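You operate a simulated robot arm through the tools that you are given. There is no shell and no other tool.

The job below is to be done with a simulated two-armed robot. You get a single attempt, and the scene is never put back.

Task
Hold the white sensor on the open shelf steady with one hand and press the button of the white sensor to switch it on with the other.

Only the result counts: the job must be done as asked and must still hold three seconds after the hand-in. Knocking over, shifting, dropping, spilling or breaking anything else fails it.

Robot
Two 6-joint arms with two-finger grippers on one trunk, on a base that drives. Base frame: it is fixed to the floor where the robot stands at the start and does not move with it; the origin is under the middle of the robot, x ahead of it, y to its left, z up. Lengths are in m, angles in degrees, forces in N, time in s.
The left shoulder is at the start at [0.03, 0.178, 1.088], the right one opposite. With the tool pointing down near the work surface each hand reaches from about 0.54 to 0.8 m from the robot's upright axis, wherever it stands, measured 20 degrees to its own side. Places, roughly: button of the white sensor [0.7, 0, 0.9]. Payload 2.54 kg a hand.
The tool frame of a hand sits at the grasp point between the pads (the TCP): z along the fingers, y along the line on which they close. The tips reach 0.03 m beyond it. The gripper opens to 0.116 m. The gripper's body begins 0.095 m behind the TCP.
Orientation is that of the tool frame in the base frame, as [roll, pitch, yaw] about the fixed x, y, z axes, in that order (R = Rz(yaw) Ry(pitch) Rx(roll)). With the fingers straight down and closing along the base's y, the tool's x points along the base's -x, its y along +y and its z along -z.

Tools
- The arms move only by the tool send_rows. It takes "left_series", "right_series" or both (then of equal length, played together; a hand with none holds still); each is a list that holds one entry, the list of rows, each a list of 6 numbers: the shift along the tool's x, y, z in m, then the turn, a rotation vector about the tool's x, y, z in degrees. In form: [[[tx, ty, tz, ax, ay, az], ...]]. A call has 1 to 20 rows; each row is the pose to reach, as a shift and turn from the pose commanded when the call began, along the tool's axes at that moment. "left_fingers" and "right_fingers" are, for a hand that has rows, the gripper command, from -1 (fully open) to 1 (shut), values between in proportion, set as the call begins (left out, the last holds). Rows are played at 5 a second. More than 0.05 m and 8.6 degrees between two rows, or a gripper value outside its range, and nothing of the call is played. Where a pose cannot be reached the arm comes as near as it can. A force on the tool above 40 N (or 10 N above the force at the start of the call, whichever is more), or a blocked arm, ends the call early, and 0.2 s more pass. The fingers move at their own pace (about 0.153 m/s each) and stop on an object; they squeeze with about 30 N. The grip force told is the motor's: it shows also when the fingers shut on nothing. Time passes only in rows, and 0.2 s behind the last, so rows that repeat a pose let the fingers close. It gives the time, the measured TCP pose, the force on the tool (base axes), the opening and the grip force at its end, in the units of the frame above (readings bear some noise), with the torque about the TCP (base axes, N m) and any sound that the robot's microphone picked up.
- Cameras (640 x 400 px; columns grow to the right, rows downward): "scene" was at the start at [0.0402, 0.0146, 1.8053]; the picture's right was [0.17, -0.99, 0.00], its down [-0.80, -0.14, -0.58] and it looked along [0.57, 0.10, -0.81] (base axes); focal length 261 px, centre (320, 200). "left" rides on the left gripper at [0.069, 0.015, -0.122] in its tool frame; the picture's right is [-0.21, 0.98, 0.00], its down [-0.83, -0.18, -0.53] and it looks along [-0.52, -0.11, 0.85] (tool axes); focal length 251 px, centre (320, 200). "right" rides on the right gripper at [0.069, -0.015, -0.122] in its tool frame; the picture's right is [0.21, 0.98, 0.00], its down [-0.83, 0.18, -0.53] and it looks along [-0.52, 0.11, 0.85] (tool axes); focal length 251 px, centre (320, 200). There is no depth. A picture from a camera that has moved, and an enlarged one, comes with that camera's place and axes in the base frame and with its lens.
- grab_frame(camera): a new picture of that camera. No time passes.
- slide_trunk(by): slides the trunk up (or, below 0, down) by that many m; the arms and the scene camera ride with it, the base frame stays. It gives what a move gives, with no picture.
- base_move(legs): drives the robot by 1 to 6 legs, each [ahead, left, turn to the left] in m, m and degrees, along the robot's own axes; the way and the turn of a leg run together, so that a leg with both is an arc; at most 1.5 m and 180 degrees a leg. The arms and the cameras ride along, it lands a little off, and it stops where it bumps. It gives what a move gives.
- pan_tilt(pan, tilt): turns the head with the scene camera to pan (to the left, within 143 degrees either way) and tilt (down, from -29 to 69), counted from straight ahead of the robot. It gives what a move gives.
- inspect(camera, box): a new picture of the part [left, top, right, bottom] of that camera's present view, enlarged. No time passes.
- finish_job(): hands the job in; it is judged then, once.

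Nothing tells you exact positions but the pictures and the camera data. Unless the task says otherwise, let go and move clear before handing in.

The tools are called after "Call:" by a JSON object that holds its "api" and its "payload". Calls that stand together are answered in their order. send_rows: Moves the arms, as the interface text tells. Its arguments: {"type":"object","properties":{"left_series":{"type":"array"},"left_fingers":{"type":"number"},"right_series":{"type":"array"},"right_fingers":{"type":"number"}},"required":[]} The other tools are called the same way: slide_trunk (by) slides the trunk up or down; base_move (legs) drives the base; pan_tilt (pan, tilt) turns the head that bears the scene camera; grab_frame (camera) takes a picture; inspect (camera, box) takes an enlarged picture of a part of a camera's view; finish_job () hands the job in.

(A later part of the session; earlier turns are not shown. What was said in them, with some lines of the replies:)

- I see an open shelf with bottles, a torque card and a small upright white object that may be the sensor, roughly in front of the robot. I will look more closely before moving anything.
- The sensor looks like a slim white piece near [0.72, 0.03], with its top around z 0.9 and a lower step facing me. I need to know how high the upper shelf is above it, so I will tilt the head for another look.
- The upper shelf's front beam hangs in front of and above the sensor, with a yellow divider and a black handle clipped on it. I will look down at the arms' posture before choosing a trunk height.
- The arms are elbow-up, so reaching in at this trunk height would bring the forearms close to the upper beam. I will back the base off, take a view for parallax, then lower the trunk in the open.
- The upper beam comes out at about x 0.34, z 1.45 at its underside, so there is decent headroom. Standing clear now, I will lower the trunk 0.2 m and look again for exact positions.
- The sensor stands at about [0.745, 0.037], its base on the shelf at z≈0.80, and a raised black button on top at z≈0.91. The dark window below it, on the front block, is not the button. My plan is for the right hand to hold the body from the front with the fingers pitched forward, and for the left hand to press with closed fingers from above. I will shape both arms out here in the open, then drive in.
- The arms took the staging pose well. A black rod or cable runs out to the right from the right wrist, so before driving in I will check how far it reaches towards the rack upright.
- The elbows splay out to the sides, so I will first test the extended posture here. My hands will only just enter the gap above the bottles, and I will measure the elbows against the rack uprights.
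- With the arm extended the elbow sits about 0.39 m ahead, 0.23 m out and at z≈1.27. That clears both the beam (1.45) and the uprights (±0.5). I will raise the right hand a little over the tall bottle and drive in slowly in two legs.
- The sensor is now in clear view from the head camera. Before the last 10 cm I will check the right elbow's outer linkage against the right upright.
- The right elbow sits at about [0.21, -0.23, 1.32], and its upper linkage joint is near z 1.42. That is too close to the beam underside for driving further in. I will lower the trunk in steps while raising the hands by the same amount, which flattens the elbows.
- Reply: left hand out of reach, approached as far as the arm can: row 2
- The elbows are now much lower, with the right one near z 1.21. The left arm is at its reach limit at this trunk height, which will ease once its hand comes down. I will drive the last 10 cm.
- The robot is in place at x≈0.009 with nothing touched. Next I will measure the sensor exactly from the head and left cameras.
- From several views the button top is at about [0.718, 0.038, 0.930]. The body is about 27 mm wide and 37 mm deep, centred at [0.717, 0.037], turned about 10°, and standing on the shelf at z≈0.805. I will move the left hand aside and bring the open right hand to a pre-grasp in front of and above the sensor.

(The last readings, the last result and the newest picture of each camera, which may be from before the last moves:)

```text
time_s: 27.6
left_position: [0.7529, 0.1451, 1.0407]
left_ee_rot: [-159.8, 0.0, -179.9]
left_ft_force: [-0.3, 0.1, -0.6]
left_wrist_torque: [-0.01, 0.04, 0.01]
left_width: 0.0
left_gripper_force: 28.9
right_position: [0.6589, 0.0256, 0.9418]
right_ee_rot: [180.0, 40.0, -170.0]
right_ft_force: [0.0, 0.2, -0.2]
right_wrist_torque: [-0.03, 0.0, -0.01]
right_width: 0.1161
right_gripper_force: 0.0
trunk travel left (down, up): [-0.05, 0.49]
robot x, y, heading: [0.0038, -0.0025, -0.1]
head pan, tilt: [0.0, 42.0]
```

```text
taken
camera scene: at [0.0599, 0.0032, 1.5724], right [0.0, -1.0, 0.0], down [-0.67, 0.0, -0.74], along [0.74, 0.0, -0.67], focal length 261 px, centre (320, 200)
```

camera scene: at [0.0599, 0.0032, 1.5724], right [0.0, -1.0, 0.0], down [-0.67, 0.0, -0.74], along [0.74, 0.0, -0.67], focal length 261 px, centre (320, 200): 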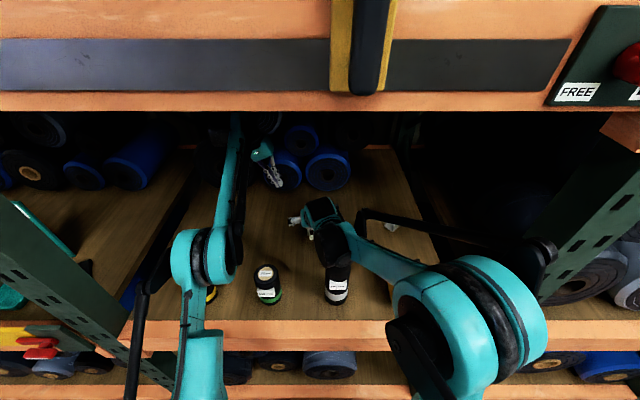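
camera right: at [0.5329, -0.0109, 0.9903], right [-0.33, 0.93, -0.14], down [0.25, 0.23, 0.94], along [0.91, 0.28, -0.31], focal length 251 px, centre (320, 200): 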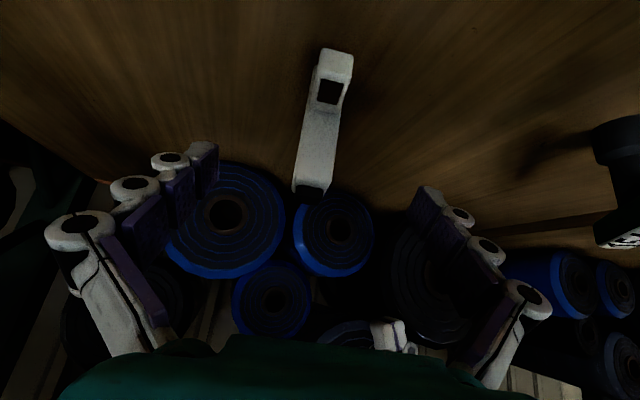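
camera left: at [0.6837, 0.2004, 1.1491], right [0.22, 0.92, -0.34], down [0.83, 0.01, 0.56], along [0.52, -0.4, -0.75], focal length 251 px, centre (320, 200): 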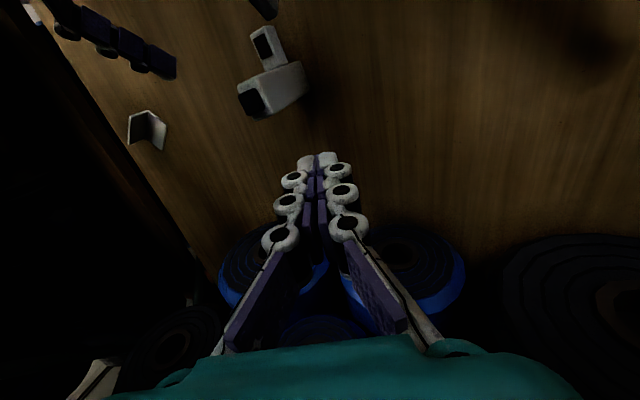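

The sensor lies between the open right fingers. I will zoom in to check how well the gripper is centred and aligned before advancing.

Call:
{"api": "inspect", "payload": {"camera": "right", "box": [260, 40, 380, 210]}}

Call:
{"api": "inspect", "payload": {"camera": "left", "box": [220, 0, 330, 130]}}

Call:
{"api": "inspect", "payload": {"camera": "scene", "box": [270, 185, 350, 245]}}

```text
2.35 times, centred on (320, 125) of right
camera zoom: at [0.5329, -0.0109, 0.9903], right [-0.33, 0.93, -0.14], down [0.25, 0.23, 0.94], along [0.91, 0.28, -0.31], focal length 592 px, centre (320, 376)
```

zoom: 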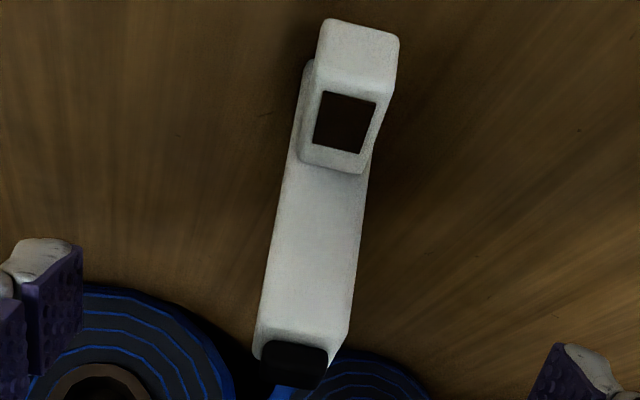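

```text
3.08 times, centred on (275, 65) of left
camera zoom: at [0.6837, 0.2004, 1.1491], right [0.22, 0.92, -0.34], down [0.83, 0.01, 0.56], along [0.52, -0.4, -0.75], focal length 774 px, centre (458, 615)
```

zoom: 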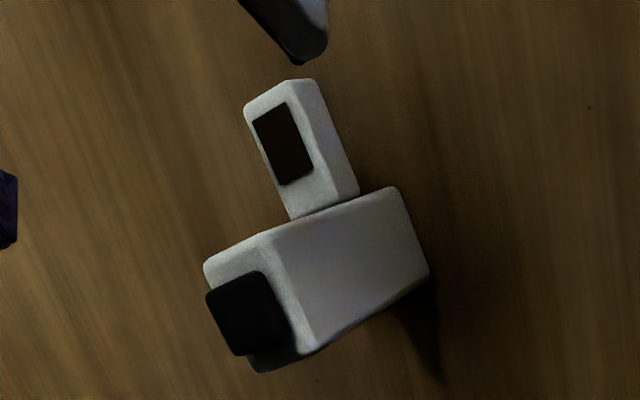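

```text
6.67 times, centred on (310, 215) of scene
camera zoom: at [0.0599, 0.0032, 1.5724], right [0.0, -1.0, 0.0], down [-0.67, 0.0, -0.74], along [0.74, 0.0, -0.67], focal length 1740 px, centre (387, 100)
```

zoom: 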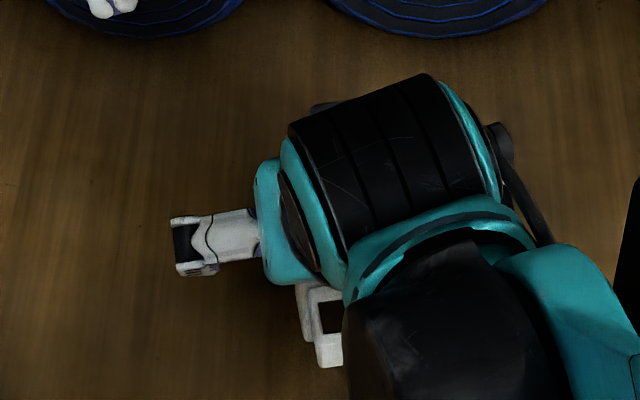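

The gripper is centred on the body to within about 3 mm and the yaw matches. I will advance along the finger axis by 5 cm and re-check.

Call:
{"api": "send_rows", "payload": {"right_series": [[[0, 0, 0.0125, 0, 0, 0], [0, 0, 0.025, 0, 0, 0], [0, 0, 0.0375, 0, 0, 0], [0, 0, 0.05, 0, 0, 0]]], "right_fingers": -1}}

Call:
{"api": "grab_frame", "payload": {"camera": "right"}}

Call:
{"api": "inspect", "payload": {"camera": "left", "box": [180, 0, 340, 130]}}

```text
time_s: 28.6
left_position: [0.7525, 0.1443, 1.0388]
left_ee_rot: [-159.9, 0.0, 180.0]
left_ft_force: [-0.1, 0.6, -0.1]
left_wrist_torque: [0.03, 0.0, -0.02]
left_width: 0.0001
left_gripper_force: 28.8
right_position: [0.6901, 0.033, 0.9051]
right_ee_rot: [180.0, 40.1, -170.0]
right_ft_force: [0.2, -0.3, -0.1]
right_wrist_torque: [0.0, 0.0, 0.01]
right_width: 0.1159
right_gripper_force: 0.1
trunk travel left (down, up): [-0.05, 0.49]
robot x, y, heading: [0.0077, -0.0011, 0.1]
head pan, tilt: [0.0, 42.0]
```

```text
taken
camera right: at [0.564, -0.0054, 0.9524], right [-0.33, 0.93, -0.14], down [0.25, 0.23, 0.94], along [0.91, 0.28, -0.31], focal length 251 px, centre (320, 200)
```

right: 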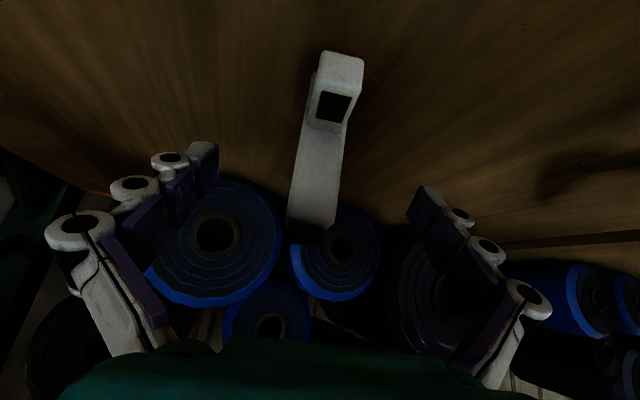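

```text
3.08 times, centred on (260, 65) of left
camera zoom: at [0.6837, 0.1998, 1.1492], right [0.21, 0.92, -0.34], down [0.83, 0.01, 0.56], along [0.52, -0.4, -0.76], focal length 774 px, centre (505, 615)
```

zoom: 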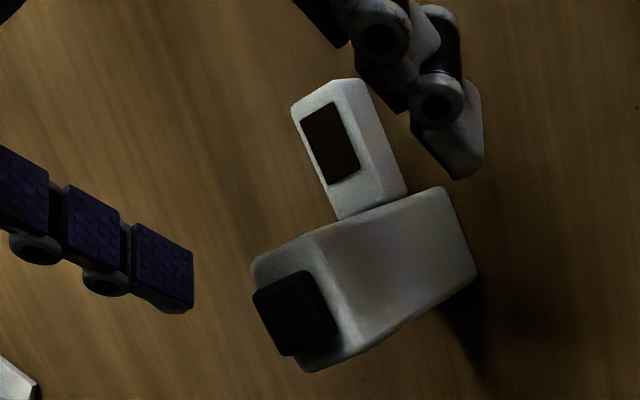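

Both the head and right cameras put the body within about 2 mm of the gripper's centre plane. I will advance the last 4 cm, then close partway to about 45 mm and check the gaps before gripping.

Call:
{"api": "send_rows", "payload": {"right_series": [[[0, -0.0003, 0.01, 0, 0, 0], [0, -0.0005, 0.02, 0, 0, 0], [0, -0.0008, 0.03, 0, 0, 0], [0, -0.001, 0.04, 0, 0, 0]]], "right_fingers": -1}}

Call:
{"api": "send_rows", "payload": {"right_series": [[[0, 0, 0, 0, 0, 0], [0, 0, 0, 0, 0, 0], [0, 0, 0, 0, 0, 0]]], "right_fingers": 0.22}}

Call:
{"api": "grab_frame", "payload": {"camera": "right"}}

Call:
{"api": "inspect", "payload": {"camera": "left", "box": [180, 0, 340, 130]}}

Call:
{"api": "inspect", "payload": {"camera": "right", "box": [220, 50, 420, 290]}}

```text
time_s: 29.6
left_position: [0.7529, 0.1456, 1.0398]
left_ee_rot: [-159.8, 0.0, 180.0]
left_ft_force: [-0.1, -0.1, 0.3]
left_wrist_torque: [-0.03, -0.01, -0.02]
left_width: 0.0002
left_gripper_force: 28.9
right_position: [0.7155, 0.0366, 0.8731]
right_ee_rot: [-180.0, 40.1, -170.0]
right_ft_force: [0.2, 0.0, 0.0]
right_wrist_torque: [0.0, 0.0, 0.01]
right_width: 0.1158
right_gripper_force: 0.0
trunk travel left (down, up): [-0.05, 0.49]
robot x, y, heading: [0.0085, -0.0026, -0.1]
head pan, tilt: [0.0, 42.0]
```

```text
time_s: 30.4
left_position: [0.753, 0.1436, 1.039]
left_ee_rot: [-159.9, 0.0, -179.9]
left_ft_force: [0.4, 0.7, 0.2]
left_wrist_torque: [0.03, 0.01, -0.02]
left_width: 0.0005
left_gripper_force: 28.3
right_position: [0.7166, 0.0365, 0.8741]
right_ee_rot: [179.9, 39.9, -170.0]
right_ft_force: [-0.3, 0.0, -0.3]
right_wrist_torque: [0.02, -0.05, 0.02]
right_width: 0.0451
right_gripper_force: 0.1
trunk travel left (down, up): [-0.05, 0.49]
robot x, y, heading: [0.0062, -0.0007, -0.2]
head pan, tilt: [0.0, 42.0]
```

```text
taken
camera right: at [0.5899, -0.0017, 0.9222], right [-0.33, 0.93, -0.14], down [0.25, 0.23, 0.94], along [0.91, 0.28, -0.31], focal length 251 px, centre (320, 200)
```

right: 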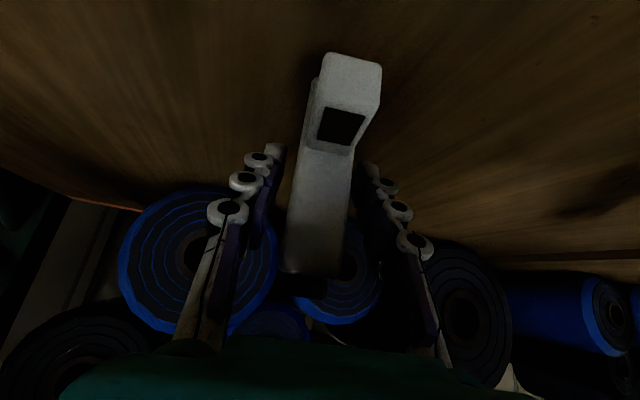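

```text
3.08 times, centred on (260, 65) of left
camera zoom: at [0.6835, 0.1998, 1.1494], right [0.22, 0.92, -0.34], down [0.83, 0.01, 0.56], along [0.52, -0.4, -0.75], focal length 774 px, centre (505, 615)
```

zoom: 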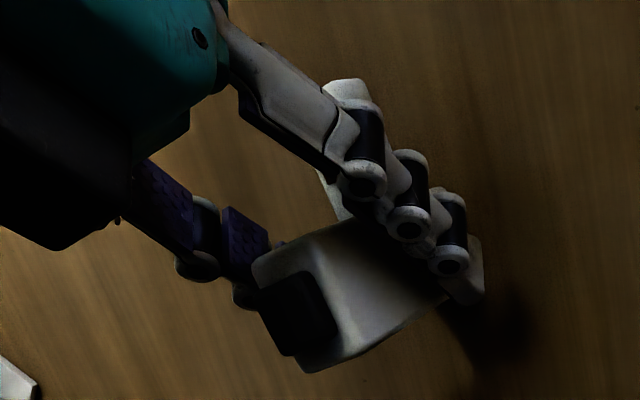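

```text
1.67 times, centred on (320, 170) of right
camera zoom: at [0.5899, -0.0017, 0.9222], right [-0.33, 0.93, -0.14], down [0.25, 0.23, 0.94], along [0.91, 0.28, -0.31], focal length 419 px, centre (320, 250)
```

zoom: 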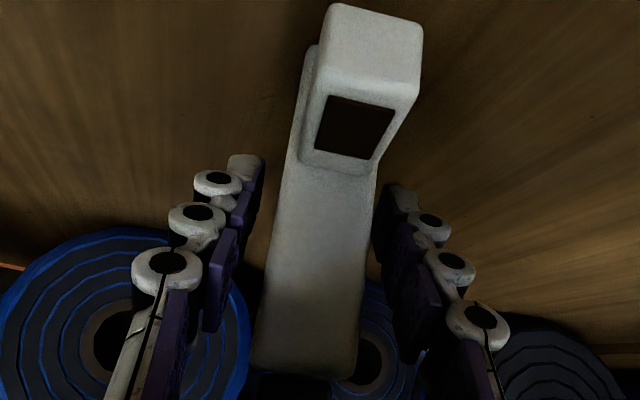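

The body spans from -15 mm to +12.7 mm in the gripper frame, so it is centred to about 1 mm. I will apply that small correction and close on it.

Call:
{"api": "send_rows", "payload": {"right_series": [[[0, -0.001, 0, 0, 0, 0], [0, -0.001, 0, 0, 0, 0]]], "right_fingers": 0.4}}

Call:
{"api": "send_rows", "payload": {"right_series": [[[0, 0, 0, 0, 0, 0], [0, 0, 0, 0, 0, 0], [0, 0, 0, 0, 0, 0], [0, 0, 0, 0, 0, 0]]], "right_fingers": 1}}

Call:
{"api": "grab_frame", "payload": {"camera": "right"}}

Call:
{"api": "inspect", "payload": {"camera": "left", "box": [180, 0, 340, 130]}}

```text
time_s: 30.9
left_position: [0.7518, 0.1457, 1.0389]
left_ee_rot: [-159.9, 0.0, -180.0]
left_ft_force: [0.3, -0.3, 0.4]
left_wrist_torque: [0.0, 0.01, -0.01]
left_width: 0.0001
left_gripper_force: 28.4
right_position: [0.7163, 0.0353, 0.8739]
right_ee_rot: [-179.9, 40.1, -170.0]
right_ft_force: [-0.1, 0.0, 0.9]
right_wrist_torque: [0.01, -0.01, 0.01]
right_width: 0.0348
right_gripper_force: 0.0
trunk travel left (down, up): [-0.05, 0.49]
robot x, y, heading: [0.0089, 0.0034, -0.0]
head pan, tilt: [0.0, 42.0]
```

```text
time_s: 31.9
left_position: [0.7528, 0.1442, 1.0389]
left_ee_rot: [-159.8, 0.0, -180.0]
left_ft_force: [-0.6, 0.0, -0.3]
left_wrist_torque: [0.0, -0.01, -0.01]
left_width: 0.0
left_gripper_force: 28.5
right_position: [0.7169, 0.0362, 0.8738]
right_ee_rot: [179.9, 40.1, -170.0]
right_ft_force: [-0.6, 0.6, 0.3]
right_wrist_torque: [0.0, 0.0, 0.0]
right_width: 0.0293
right_gripper_force: 30.0
trunk travel left (down, up): [-0.05, 0.49]
robot x, y, heading: [0.0085, -0.0016, -0.0]
head pan, tilt: [0.0, 42.0]
```

```text
taken
camera right: at [0.59, -0.0027, 0.9222], right [-0.33, 0.93, -0.14], down [0.25, 0.23, 0.94], along [0.91, 0.28, -0.31], focal length 251 px, centre (320, 200)
```

right: 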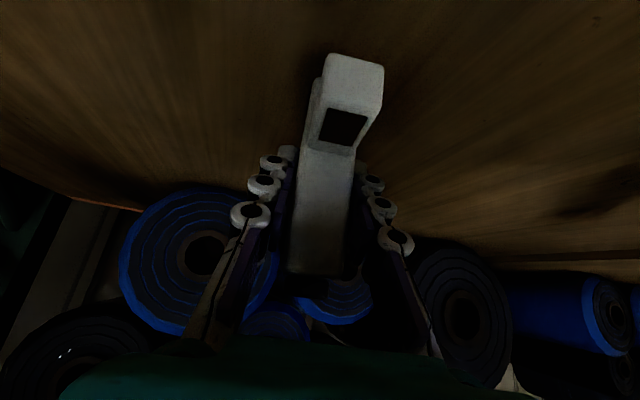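

```text
3.08 times, centred on (260, 65) of left
camera zoom: at [0.6835, 0.1997, 1.1494], right [0.22, 0.92, -0.34], down [0.83, 0.01, 0.56], along [0.52, -0.4, -0.75], focal length 774 px, centre (505, 615)
```

zoom: 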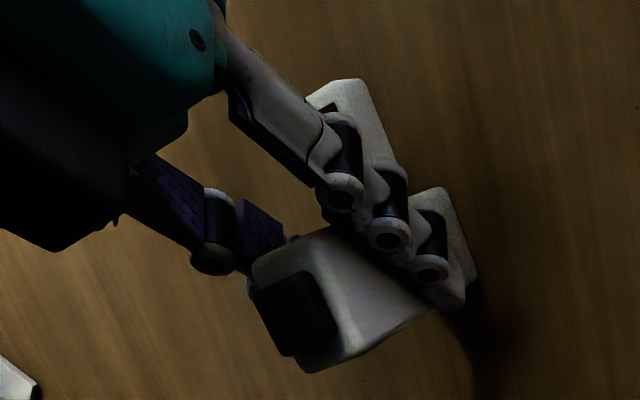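

The sensor is held: width 29.3 mm, about 30 N, and it did not shift. Next I will bring the closed left fingers to about 4 cm above the button, keeping clear of the right hand.

Call:
{"api": "send_rows", "payload": {"left_series": [[[0.0059, -0.0145, 0.0113, 0, 0, 0], [0.0118, -0.029, 0.0226, 0, 0, 0], [0.0177, -0.0436, 0.0339, 0, 0, 0], [0.0235, -0.0581, 0.0453, 0, 0, 0], [0.0294, -0.0726, 0.0566, 0, 0, 0], [0.0353, -0.0871, 0.0679, 0, 0, 0]]], "left_fingers": 1}}

Call:
{"api": "grab_frame", "payload": {"camera": "left"}}

Call:
{"api": "grab_frame", "payload": {"camera": "right"}}

Call:
{"api": "inspect", "payload": {"camera": "scene", "box": [240, 130, 400, 250]}}

```text
time_s: 33.4
left_position: [0.7189, 0.0388, 1.0046]
left_ee_rot: [-159.8, 0.0, 179.9]
left_ft_force: [-0.2, -0.6, 0.0]
left_wrist_torque: [0.03, -0.01, -0.01]
left_width: 0.0
left_gripper_force: 28.6
right_position: [0.7169, 0.0362, 0.874]
right_ee_rot: [180.0, 40.0, -169.9]
right_ft_force: [0.1, -0.9, -0.3]
right_wrist_torque: [-0.04, -0.07, -0.04]
right_width: 0.0292
right_gripper_force: 30.2
trunk travel left (down, up): [-0.05, 0.49]
robot x, y, heading: [0.007, 0.0043, -0.0]
head pan, tilt: [0.0, 42.0]
```

```text
taken
camera left: at [0.6485, 0.0936, 1.1143], right [0.21, 0.92, -0.33], down [0.83, 0.01, 0.56], along [0.52, -0.4, -0.75], focal length 251 px, centre (320, 200)
```

left: 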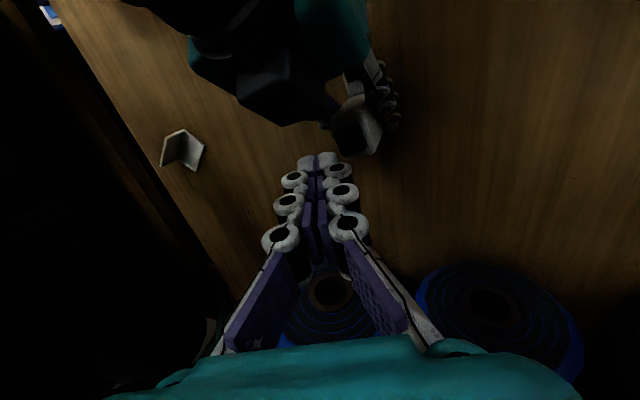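

```text
taken
camera right: at [0.59, -0.0028, 0.9222], right [-0.33, 0.93, -0.14], down [0.25, 0.23, 0.94], along [0.91, 0.28, -0.31], focal length 251 px, centre (320, 200)
```

right: 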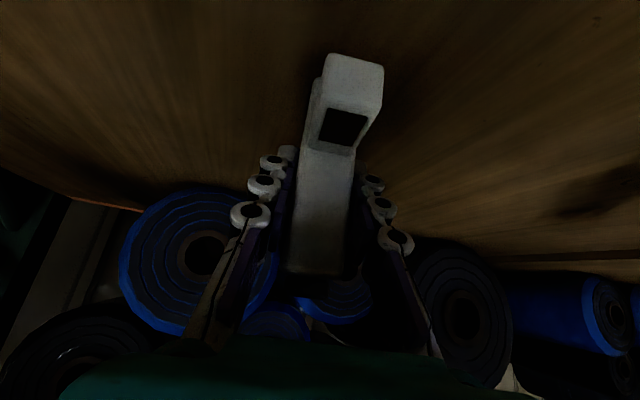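

```text
3.33 times, centred on (320, 190) of scene
camera zoom: at [0.0596, 0.0025, 1.5724], right [0.0, -1.0, 0.0], down [-0.67, 0.0, -0.74], along [0.74, 0.0, -0.67], focal length 870 px, centre (320, 233)
```

zoom: 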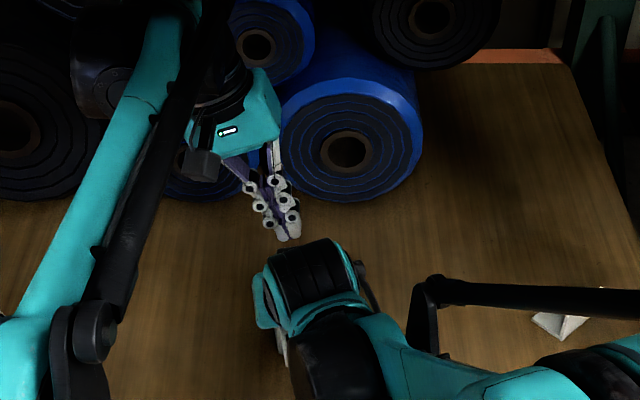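

The left fingertips hover above the sensor, and the right grip is unchanged. I will zoom in to verify the tip-to-button alignment.

Call:
{"api": "inspect", "payload": {"camera": "left", "box": [270, 80, 410, 200]}}

```text
3.33 times, centred on (340, 140) of left
camera zoom: at [0.6485, 0.0936, 1.1143], right [0.21, 0.92, -0.33], down [0.83, 0.01, 0.56], along [0.52, -0.4, -0.75], focal length 838 px, centre (253, 400)
```

zoom: 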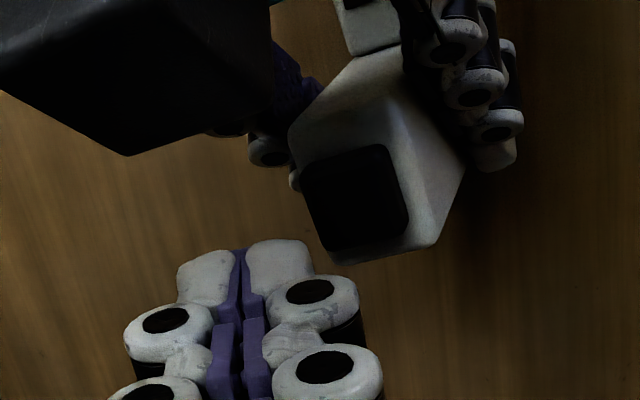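

The button centre comes out at [0.717, 0.0375], right under the lowest edge of the left fingertips. I will lower 3.5 cm straight down to just above the button and check again.

Call:
{"api": "send_rows", "payload": {"left_series": [[[0.0005, 0.0041, 0.0113, 0, 0, 0], [0.001, 0.0082, 0.0226, 0, 0, 0], [0.0015, 0.012, 0.0329, 0, 0, 0]]], "left_fingers": 1}}

Call:
{"api": "inspect", "payload": {"camera": "left", "box": [260, 80, 400, 200]}}

Call:
{"api": "inspect", "payload": {"camera": "right", "box": [220, 150, 420, 340]}}

```text
time_s: 34.1
left_position: [0.715, 0.0399, 0.972]
left_ee_rot: [-159.9, 0.0, 180.0]
left_ft_force: [-0.7, 0.1, 0.0]
left_wrist_torque: [0.01, 0.01, -0.01]
left_width: 0.0
left_gripper_force: 28.1
right_position: [0.7165, 0.0353, 0.8737]
right_ee_rot: [-180.0, 39.9, -170.0]
right_ft_force: [0.1, 0.9, 0.1]
right_wrist_torque: [0.03, -0.01, -0.01]
right_width: 0.0295
right_gripper_force: 29.7
trunk travel left (down, up): [-0.05, 0.49]
robot x, y, heading: [0.0062, 0.0009, -0.1]
head pan, tilt: [0.0, 42.0]
```

```text
3.33 times, centred on (330, 140) of left
camera zoom: at [0.6461, 0.095, 1.0807], right [0.21, 0.92, -0.34], down [0.83, 0.01, 0.56], along [0.52, -0.4, -0.75], focal length 838 px, centre (287, 400)
```

zoom: 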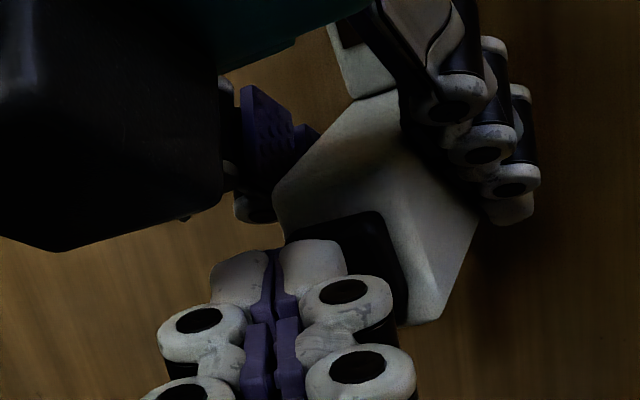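

```text
2.11 times, centred on (320, 245) of right
camera zoom: at [0.59, -0.0025, 0.9221], right [-0.33, 0.93, -0.14], down [0.25, 0.23, 0.94], along [0.91, 0.28, -0.31], focal length 529 px, centre (320, 105)
```

zoom: 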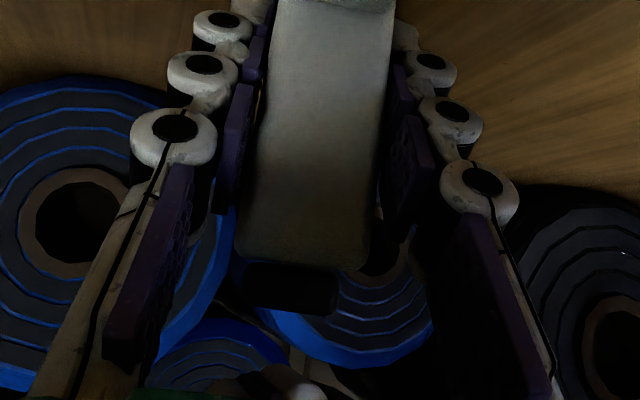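

The left fingertips are at z≈0.940, about 1 cm above the button top at 0.930 and aligned with it in both views. I will lower in small steps and watch the force.

Call:
{"api": "send_rows", "payload": {"left_series": [[[-0.0005, 0.001, 0.0028, 0, 0, 0], [-0.001, 0.0021, 0.0056, 0, 0, 0], [-0.001, 0.0031, 0.0085, 0, 0, 0]]], "left_fingers": 1}}

Call:
{"api": "inspect", "payload": {"camera": "right", "box": [220, 150, 420, 340]}}

```text
time_s: 35.0
left_position: [0.7164, 0.038, 0.9626]
left_ee_rot: [-159.9, -0.1, 179.9]
left_ft_force: [0.3, 1.0, 0.2]
left_wrist_torque: [0.0, 0.01, 0.0]
left_width: 0.0001
left_gripper_force: 29.2
right_position: [0.7168, 0.036, 0.8748]
right_ee_rot: [180.0, 40.0, -169.9]
right_ft_force: [-0.6, 1.1, 0.2]
right_wrist_torque: [0.07, 0.03, 0.0]
right_width: 0.0293
right_gripper_force: 30.7
trunk travel left (down, up): [-0.05, 0.49]
robot x, y, heading: [0.0048, -0.0002, -0.1]
head pan, tilt: [0.0, 42.0]
```

```text
2.11 times, centred on (320, 245) of right
camera zoom: at [0.59, -0.0026, 0.9221], right [-0.33, 0.93, -0.14], down [0.25, 0.23, 0.94], along [0.91, 0.28, -0.31], focal length 529 px, centre (320, 105)
```

zoom: 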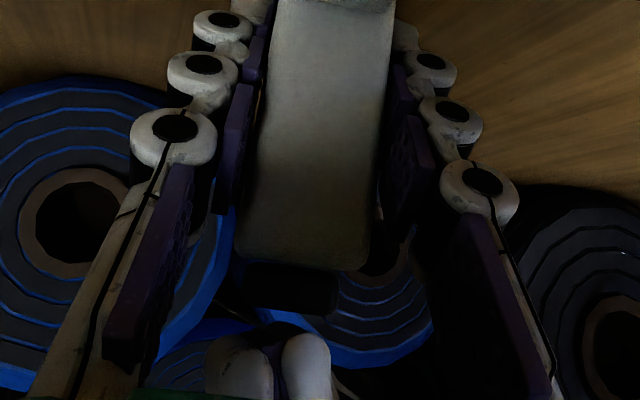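

The tips are just above the button, with the lower (outer) fingertip about 3–4 mm to the left of centre. I will shift 3 mm right and lower millimetre by millimetre.

Call:
{"api": "send_rows", "payload": {"left_series": [[[-0.0005, -0.0028, 0.001, 0, 0, 0], [-0.0005, -0.0025, 0.002, 0, 0, 0], [-0.0005, -0.0021, 0.0029, 0, 0, 0], [-0.0005, -0.0018, 0.0038, 0, 0, 0]]], "left_fingers": 1}}

Call:
{"api": "inspect", "payload": {"camera": "right", "box": [220, 150, 420, 340]}}

```text
time_s: 36.0
left_position: [0.7187, 0.0371, 0.9584]
left_ee_rot: [-159.8, 0.0, 180.0]
left_ft_force: [-0.6, 0.2, 1.2]
left_wrist_torque: [0.0, 0.01, 0.01]
left_width: 0.0
left_gripper_force: 28.5
right_position: [0.7166, 0.0356, 0.8737]
right_ee_rot: [179.9, 40.0, -170.0]
right_ft_force: [-0.6, -0.9, -0.2]
right_wrist_torque: [-0.02, 0.01, -0.02]
right_width: 0.0292
right_gripper_force: 29.6
trunk travel left (down, up): [-0.05, 0.49]
robot x, y, heading: [0.0086, 0.0014, -0.2]
head pan, tilt: [0.0, 42.0]
```

```text
2.11 times, centred on (320, 245) of right
camera zoom: at [0.5901, -0.0027, 0.9221], right [-0.33, 0.93, -0.14], down [0.25, 0.23, 0.94], along [0.91, 0.28, -0.31], focal length 529 px, centre (320, 105)
```

zoom: 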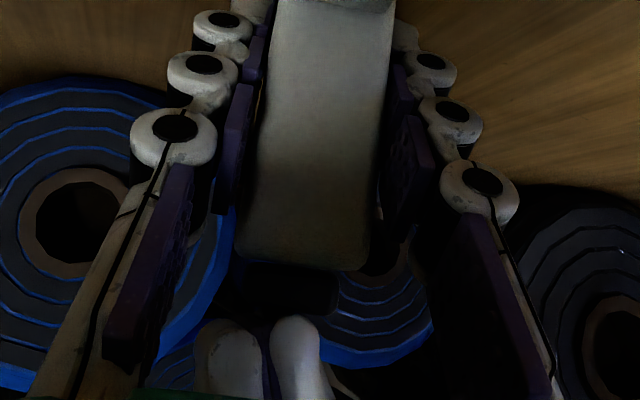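

The outer fingertip is now centred over the button, about a millimetre above it. I will continue down slowly.

Call:
{"api": "send_rows", "payload": {"left_series": [[[0, 0.0003, 0.0009, 0, 0, 0], [0, 0.0007, 0.0019, 0, 0, 0], [0, 0.001, 0.0028, 0, 0, 0]]], "left_fingers": 1}}

Call:
{"api": "inspect", "payload": {"camera": "right", "box": [220, 150, 420, 340]}}

```text
time_s: 36.8
left_position: [0.719, 0.0375, 0.9554]
left_ee_rot: [-159.9, -0.1, -180.0]
left_ft_force: [-0.3, -0.5, 0.6]
left_wrist_torque: [-0.01, 0.0, -0.01]
left_width: 0.0002
left_gripper_force: 28.5
right_position: [0.7166, 0.0352, 0.874]
right_ee_rot: [-180.0, 40.0, -170.1]
right_ft_force: [0.6, -0.1, 0.0]
right_wrist_torque: [0.02, -0.04, 0.02]
right_width: 0.0295
right_gripper_force: 30.1
trunk travel left (down, up): [-0.05, 0.49]
robot x, y, heading: [0.0059, 0.0009, 0.3]
head pan, tilt: [0.0, 42.0]
heard: click
```

```text
2.11 times, centred on (320, 245) of right
camera zoom: at [0.5901, -0.0027, 0.9221], right [-0.33, 0.93, -0.14], down [0.25, 0.23, 0.94], along [0.91, 0.28, -0.31], focal length 529 px, centre (320, 105)
```

zoom: 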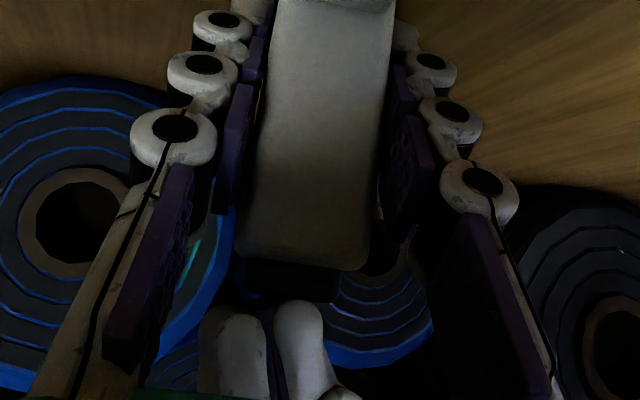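

I heard a click, and a greenish glow now shows on the right finger pad, so the sensor seems to have switched on. I will lift the left hand straight up without pressing again and check for an indicator.

Call:
{"api": "send_rows", "payload": {"left_series": [[[0, -0.0034, -0.0094, 0, 0, 0], [0, -0.0086, -0.0235, 0, 0, 0], [0, -0.0137, -0.0376, 0, 0, 0], [0, -0.0188, -0.0517, 0, 0, 0]]], "left_fingers": 1}}

Call:
{"api": "inspect", "payload": {"camera": "left", "box": [270, 60, 410, 200]}}

Call:
{"api": "inspect", "payload": {"camera": "right", "box": [200, 40, 440, 340]}}

```text
time_s: 37.8
left_position: [0.718, 0.0372, 1.0122]
left_ee_rot: [-159.9, 0.0, -180.0]
left_ft_force: [-0.1, -0.4, -0.8]
left_wrist_torque: [-0.01, 0.02, -0.01]
left_width: 0.0
left_gripper_force: 28.7
right_position: [0.7158, 0.0357, 0.8736]
right_ee_rot: [-180.0, 40.0, -170.0]
right_ft_force: [-1.4, 0.8, 0.4]
right_wrist_torque: [0.02, 0.03, 0.01]
right_width: 0.0294
right_gripper_force: 30.2
trunk travel left (down, up): [-0.05, 0.49]
robot x, y, heading: [0.0112, -0.0014, -0.4]
head pan, tilt: [0.0, 42.0]
```

```text
2.86 times, centred on (340, 130) of left
camera zoom: at [0.6484, 0.0921, 1.1209], right [0.22, 0.92, -0.34], down [0.83, 0.01, 0.56], along [0.52, -0.4, -0.75], focal length 718 px, centre (263, 400)
```

zoom: 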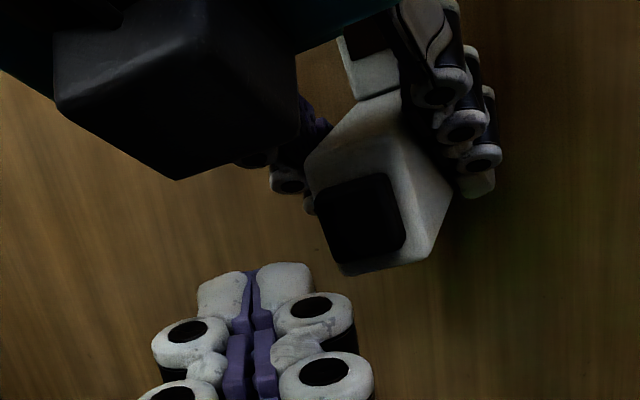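

```text
1.33 times, centred on (320, 190) of right
camera zoom: at [0.5899, -0.0027, 0.9222], right [-0.33, 0.93, -0.14], down [0.25, 0.23, 0.94], along [0.91, 0.28, -0.31], focal length 335 px, centre (320, 213)
```

zoom: 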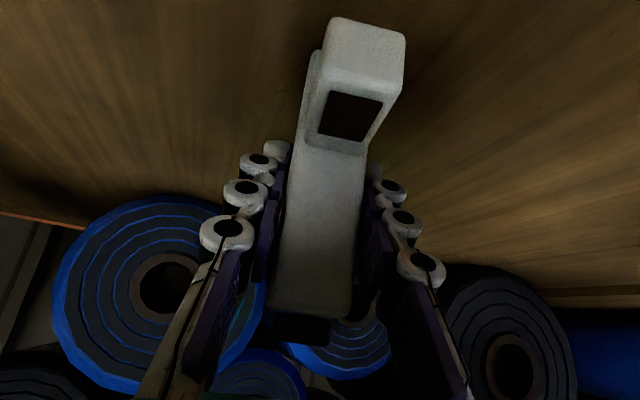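

The sensor stayed put in the right hand's grip. I will zoom in further to look for an indicator light or a green glow near it.

Call:
{"api": "inspect", "payload": {"camera": "left", "box": [320, 60, 420, 160]}}

Call:
{"api": "grab_frame", "payload": {"camera": "left"}}

Call:
{"api": "inspect", "payload": {"camera": "right", "box": [250, 200, 410, 310]}}

Call:
{"api": "inspect", "payload": {"camera": "scene", "box": [260, 150, 380, 250]}}

```text
4.00 times, centred on (370, 110) of left
camera zoom: at [0.6484, 0.0921, 1.1209], right [0.22, 0.92, -0.34], down [0.83, 0.01, 0.56], along [0.52, -0.4, -0.75], focal length 1006 px, centre (120, 560)
```

zoom: 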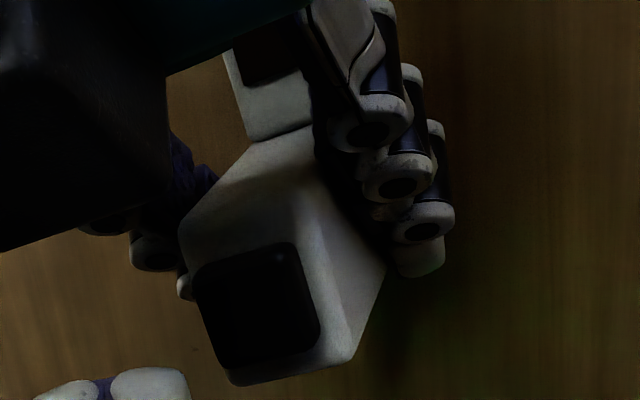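

```text
taken
camera left: at [0.6484, 0.0921, 1.1209], right [0.22, 0.92, -0.34], down [0.83, 0.01, 0.56], along [0.52, -0.4, -0.75], focal length 251 px, centre (320, 200)
```

left: 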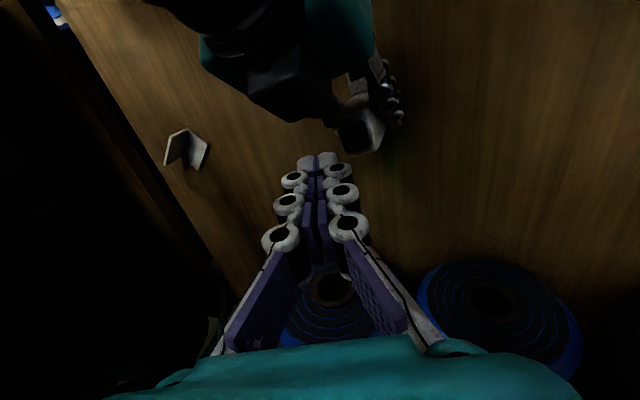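

```text
3.64 times, centred on (330, 255) of right
camera zoom: at [0.5899, -0.0027, 0.9222], right [-0.33, 0.93, -0.14], down [0.25, 0.23, 0.94], along [0.91, 0.28, -0.31], focal length 914 px, centre (284, 0)
```

zoom: 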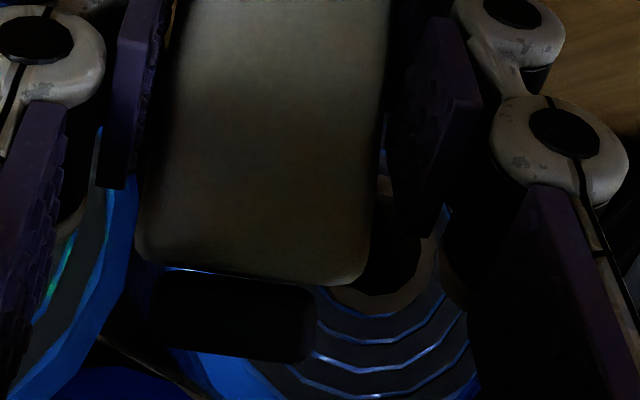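

```text
4.00 times, centred on (320, 200) of scene
camera zoom: at [0.0596, 0.0027, 1.5724], right [0.0, -1.0, 0.0], down [-0.67, 0.0, -0.74], along [0.74, 0.0, -0.67], focal length 1044 px, centre (320, 200)
```

zoom: 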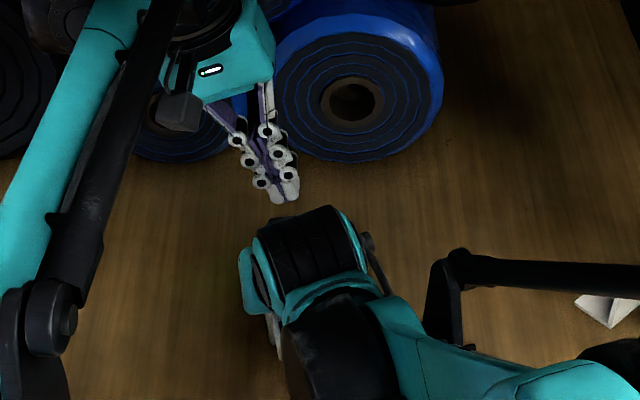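

There is a faint green tint on the shelf and rolls behind the sensor that was not there before, which suggests a rear indicator. I will move the left hand back to its earlier side pose for a direct before/after comparison, still holding with the right.

Call:
{"api": "send_rows", "payload": {"left_series": [[[-0.0058, 0.0152, -0.0103, 0, 0, 0], [-0.0116, 0.0304, -0.0207, 0, 0, 0], [-0.0174, 0.0457, -0.031, 0, 0, 0], [-0.0232, 0.0609, -0.0413, 0, 0, 0], [-0.029, 0.0761, -0.0517, 0, 0, 0], [-0.0348, 0.0913, -0.062, 0, 0, 0]]], "left_fingers": 1}}

Call:
{"api": "inspect", "payload": {"camera": "left", "box": [180, 0, 340, 130]}}

Call:
{"api": "grab_frame", "payload": {"camera": "left"}}

Call:
{"api": "grab_frame", "payload": {"camera": "right"}}

```text
time_s: 39.1
left_position: [0.7526, 0.1433, 1.0385]
left_ee_rot: [-159.8, 0.0, -180.0]
left_ft_force: [-0.1, -0.3, 0.1]
left_wrist_torque: [0.01, 0.02, 0.02]
left_width: 0.0003
left_gripper_force: 29.0
right_position: [0.7157, 0.035, 0.873]
right_ee_rot: [-180.0, 40.0, -170.1]
right_ft_force: [0.7, 0.3, 0.1]
right_wrist_torque: [0.05, 0.0, 0.01]
right_width: 0.0295
right_gripper_force: 29.8
trunk travel left (down, up): [-0.05, 0.49]
robot x, y, heading: [0.008, -0.0016, 0.0]
head pan, tilt: [0.0, 42.0]
```

```text
3.08 times, centred on (260, 65) of left
camera zoom: at [0.6848, 0.1989, 1.1481], right [0.22, 0.92, -0.34], down [0.83, 0.01, 0.56], along [0.52, -0.4, -0.75], focal length 774 px, centre (505, 615)
```

zoom: 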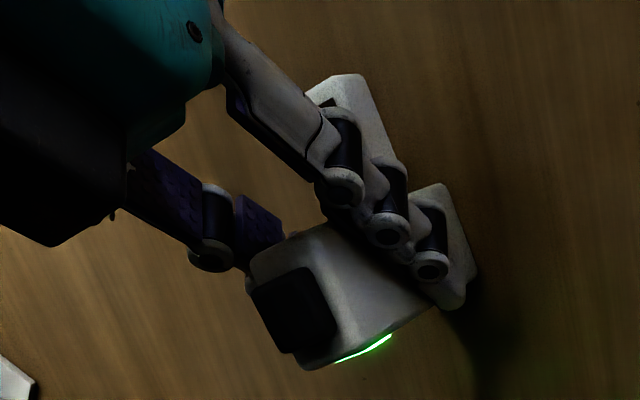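

```text
taken
camera left: at [0.6848, 0.1989, 1.1481], right [0.22, 0.92, -0.34], down [0.83, 0.01, 0.56], along [0.52, -0.4, -0.75], focal length 251 px, centre (320, 200)
```

left: 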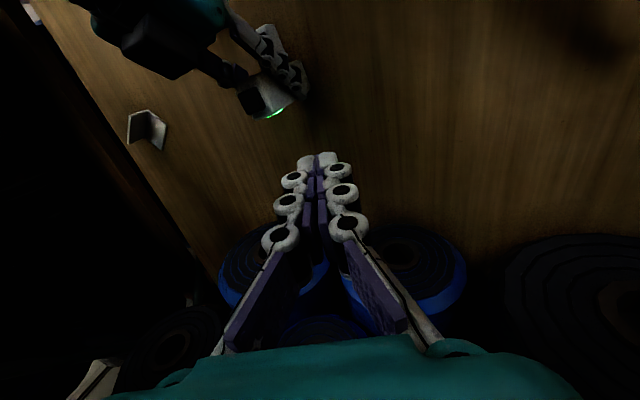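

```text
taken
camera right: at [0.5901, -0.0025, 0.9221], right [-0.33, 0.93, -0.14], down [0.25, 0.23, 0.94], along [0.91, 0.28, -0.31], focal length 251 px, centre (320, 200)
```

right: 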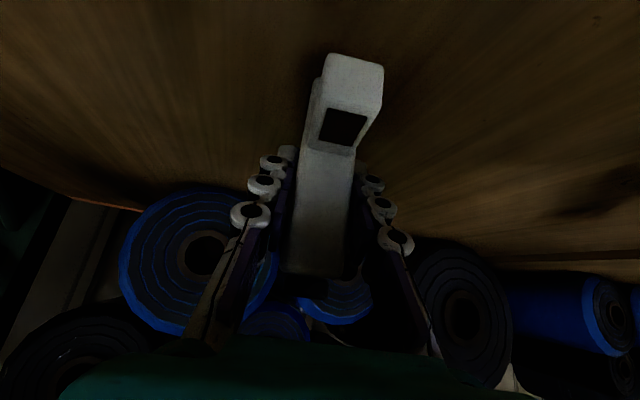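

A green indicator on the sensor's back is lit and stays lit with the button released, so it is on. I will open the right hand and back straight out along the finger axis.

Call:
{"api": "send_rows", "payload": {"right_series": [[[0, 0, 0, 0, 0, 0], [0, 0, 0, 0, 0, 0]]], "right_fingers": 0.2}}

Call:
{"api": "send_rows", "payload": {"right_series": [[[0, 0, 0, 0, 0, 0], [0, 0, 0, 0, 0, 0], [0, 0, 0, 0, 0, 0]]], "right_fingers": -1}}

Call:
{"api": "send_rows", "payload": {"right_series": [[[0, 0, -0.015, 0, 0, 0], [0, 0, -0.03, 0, 0, 0], [0, 0, -0.045, 0, 0, 0], [0, 0, -0.06, 0, 0, 0], [0, 0, -0.075, 0, 0, 0], [0, 0, -0.09, 0, 0, 0]]], "right_fingers": -1}}

Call:
{"api": "inspect", "payload": {"camera": "left", "box": [180, 0, 340, 130]}}

Call:
{"api": "grab_frame", "payload": {"camera": "right"}}

```text
time_s: 39.8
left_position: [0.7544, 0.1431, 1.0397]
left_ee_rot: [-159.9, 0.0, -179.9]
left_ft_force: [-0.7, -0.8, -0.3]
left_wrist_torque: [0.01, -0.01, 0.0]
left_width: 0.0001
left_gripper_force: 28.4
right_position: [0.7166, 0.0354, 0.8741]
right_ee_rot: [-180.0, 40.0, -170.0]
right_ft_force: [0.4, 0.0, -0.7]
right_wrist_torque: [-0.01, -0.02, -0.04]
right_width: 0.0464
right_gripper_force: 0.0
trunk travel left (down, up): [-0.05, 0.49]
robot x, y, heading: [0.0118, 0.0, 0.1]
head pan, tilt: [0.0, 42.0]
```

```text
time_s: 40.5
left_position: [0.7539, 0.143, 1.0386]
left_ee_rot: [-159.9, -0.1, -180.0]
left_ft_force: [0.7, 0.6, -0.1]
left_wrist_torque: [0.01, 0.02, 0.01]
left_width: 0.0
left_gripper_force: 28.4
right_position: [0.7159, 0.035, 0.8736]
right_ee_rot: [-180.0, 40.0, -170.0]
right_ft_force: [-0.1, 0.2, -0.7]
right_wrist_torque: [0.02, 0.0, 0.01]
right_width: 0.116
right_gripper_force: 0.0
trunk travel left (down, up): [-0.05, 0.49]
robot x, y, heading: [0.0038, 0.0, 0.2]
head pan, tilt: [0.0, 42.0]
```

```text
time_s: 42.0
left_position: [0.7526, 0.1428, 1.0396]
left_ee_rot: [-159.9, 0.0, 180.0]
left_ft_force: [-0.4, 0.1, 0.8]
left_wrist_torque: [-0.01, -0.01, -0.01]
left_width: 0.0
left_gripper_force: 28.6
right_position: [0.659, 0.0244, 0.9436]
right_ee_rot: [-180.0, 40.0, -170.0]
right_ft_force: [0.0, 1.4, 0.0]
right_wrist_torque: [0.02, 0.0, 0.01]
right_width: 0.1162
right_gripper_force: 0.2
trunk travel left (down, up): [-0.05, 0.49]
robot x, y, heading: [0.0079, -0.0028, -0.1]
head pan, tilt: [0.0, 42.0]
```

```text
3.08 times, centred on (260, 65) of left
camera zoom: at [0.6844, 0.1981, 1.1483], right [0.22, 0.92, -0.34], down [0.83, 0.01, 0.56], along [0.52, -0.4, -0.75], focal length 774 px, centre (505, 615)
```

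zoom: 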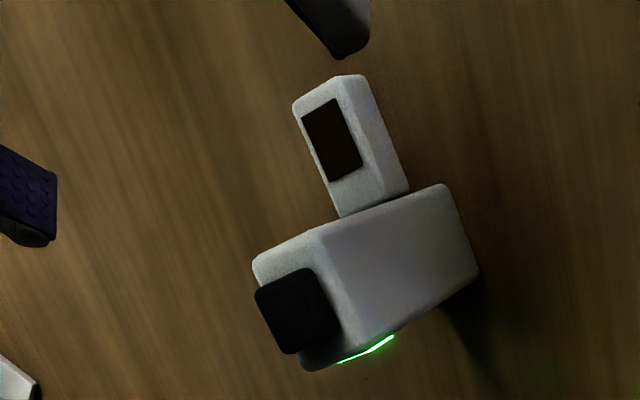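

```text
taken
camera right: at [0.5325, -0.0128, 0.9916], right [-0.33, 0.93, -0.14], down [0.25, 0.23, 0.94], along [0.91, 0.28, -0.31], focal length 251 px, centre (320, 200)
```

right: 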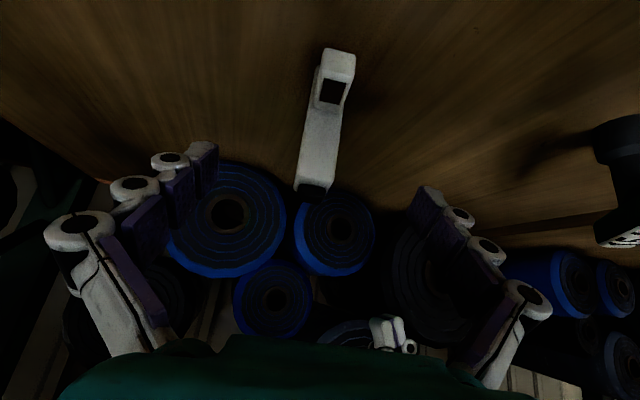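

The sensor stands upright in the same spot with its green light on. I will move the right hand up and away to the side, check the whole shelf, and then hand in.

Call:
{"api": "send_rows", "payload": {"right_series": [[[-0.0134, -0.0197, -0.0214, 0, 0, 0], [-0.0269, -0.0394, -0.0428, 0, 0, 0], [-0.0403, -0.0591, -0.0641, 0, 0, 0], [-0.0537, -0.0788, -0.0855, 0, 0, 0]]], "right_fingers": -1}}

Call:
{"api": "grab_frame", "payload": {"camera": "scene"}}

Call:
{"api": "inspect", "payload": {"camera": "left", "box": [180, 0, 340, 130]}}

Call:
{"api": "inspect", "payload": {"camera": "scene", "box": [240, 170, 440, 310]}}

```text
time_s: 43.0
left_position: [0.7543, 0.143, 1.0391]
left_ee_rot: [-159.9, -0.1, -180.0]
left_ft_force: [-0.1, -0.2, -0.2]
left_wrist_torque: [0.02, -0.04, 0.03]
left_width: 0.0
left_gripper_force: 29.0
right_position: [0.6588, -0.0565, 1.0439]
right_ee_rot: [179.9, 40.0, -170.1]
right_ft_force: [-0.4, -0.3, 0.8]
right_wrist_torque: [0.02, -0.01, 0.01]
right_width: 0.1159
right_gripper_force: 0.1
trunk travel left (down, up): [-0.05, 0.49]
robot x, y, heading: [0.0094, 0.0022, 0.0]
head pan, tilt: [0.0, 42.0]
```

```text
taken
camera scene: at [0.0593, 0.0024, 1.5724], right [0.0, -1.0, 0.0], down [-0.67, 0.0, -0.74], along [0.74, 0.0, -0.67], focal length 261 px, centre (320, 200)
```

scene: 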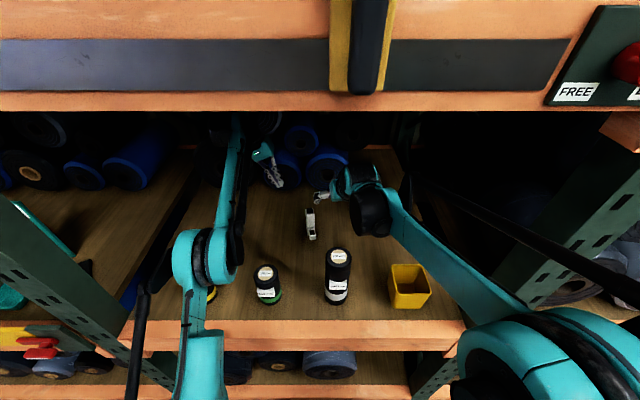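

```text
3.08 times, centred on (260, 65) of left
camera zoom: at [0.6845, 0.198, 1.1483], right [0.22, 0.92, -0.33], down [0.83, 0.01, 0.56], along [0.52, -0.4, -0.75], focal length 774 px, centre (505, 615)
```

zoom: 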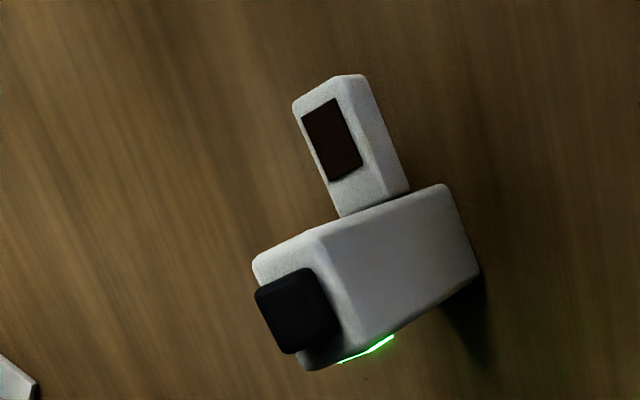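

```text
2.86 times, centred on (340, 240) of scene
camera zoom: at [0.0593, 0.0024, 1.5724], right [0.0, -1.0, 0.0], down [-0.67, 0.0, -0.74], along [0.74, 0.0, -0.67], focal length 746 px, centre (263, 86)
```

zoom: 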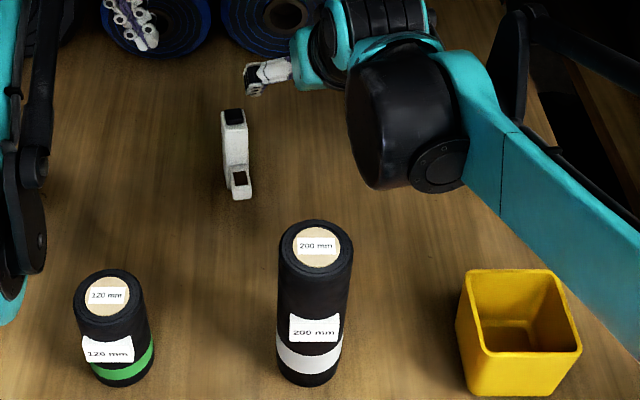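

The sensor is upright where it was, its green light is on, and the bottles, bin and other items I can see are undisturbed. Both hands are clear, so I am handing in the job.

Call:
{"api": "finish_job", "payload": {}}

```text
The job is handed in.
```

The white sensor is switched on. The right hand held its body steady at about 30 N while the left hand pressed the button once from above.

- **Press:** I heard one click as the button went down. A green light on the sensor's back came on, and it stayed lit after I lifted off and let go.
- **Sensor:** It stands upright in the same spot as before, as near as the camera views can show.
- **Surroundings:** The bottles and yellow bin look undisturbed in the last picture, and no bump or unexpected force showed up. I did not re-check every item on the shelf, such as the 15 Nm tool.
- **Robot:** Both hands are clear of the sensor. The arms are still reaching into the shelf and the trunk is still lowered by about 0.25 m.
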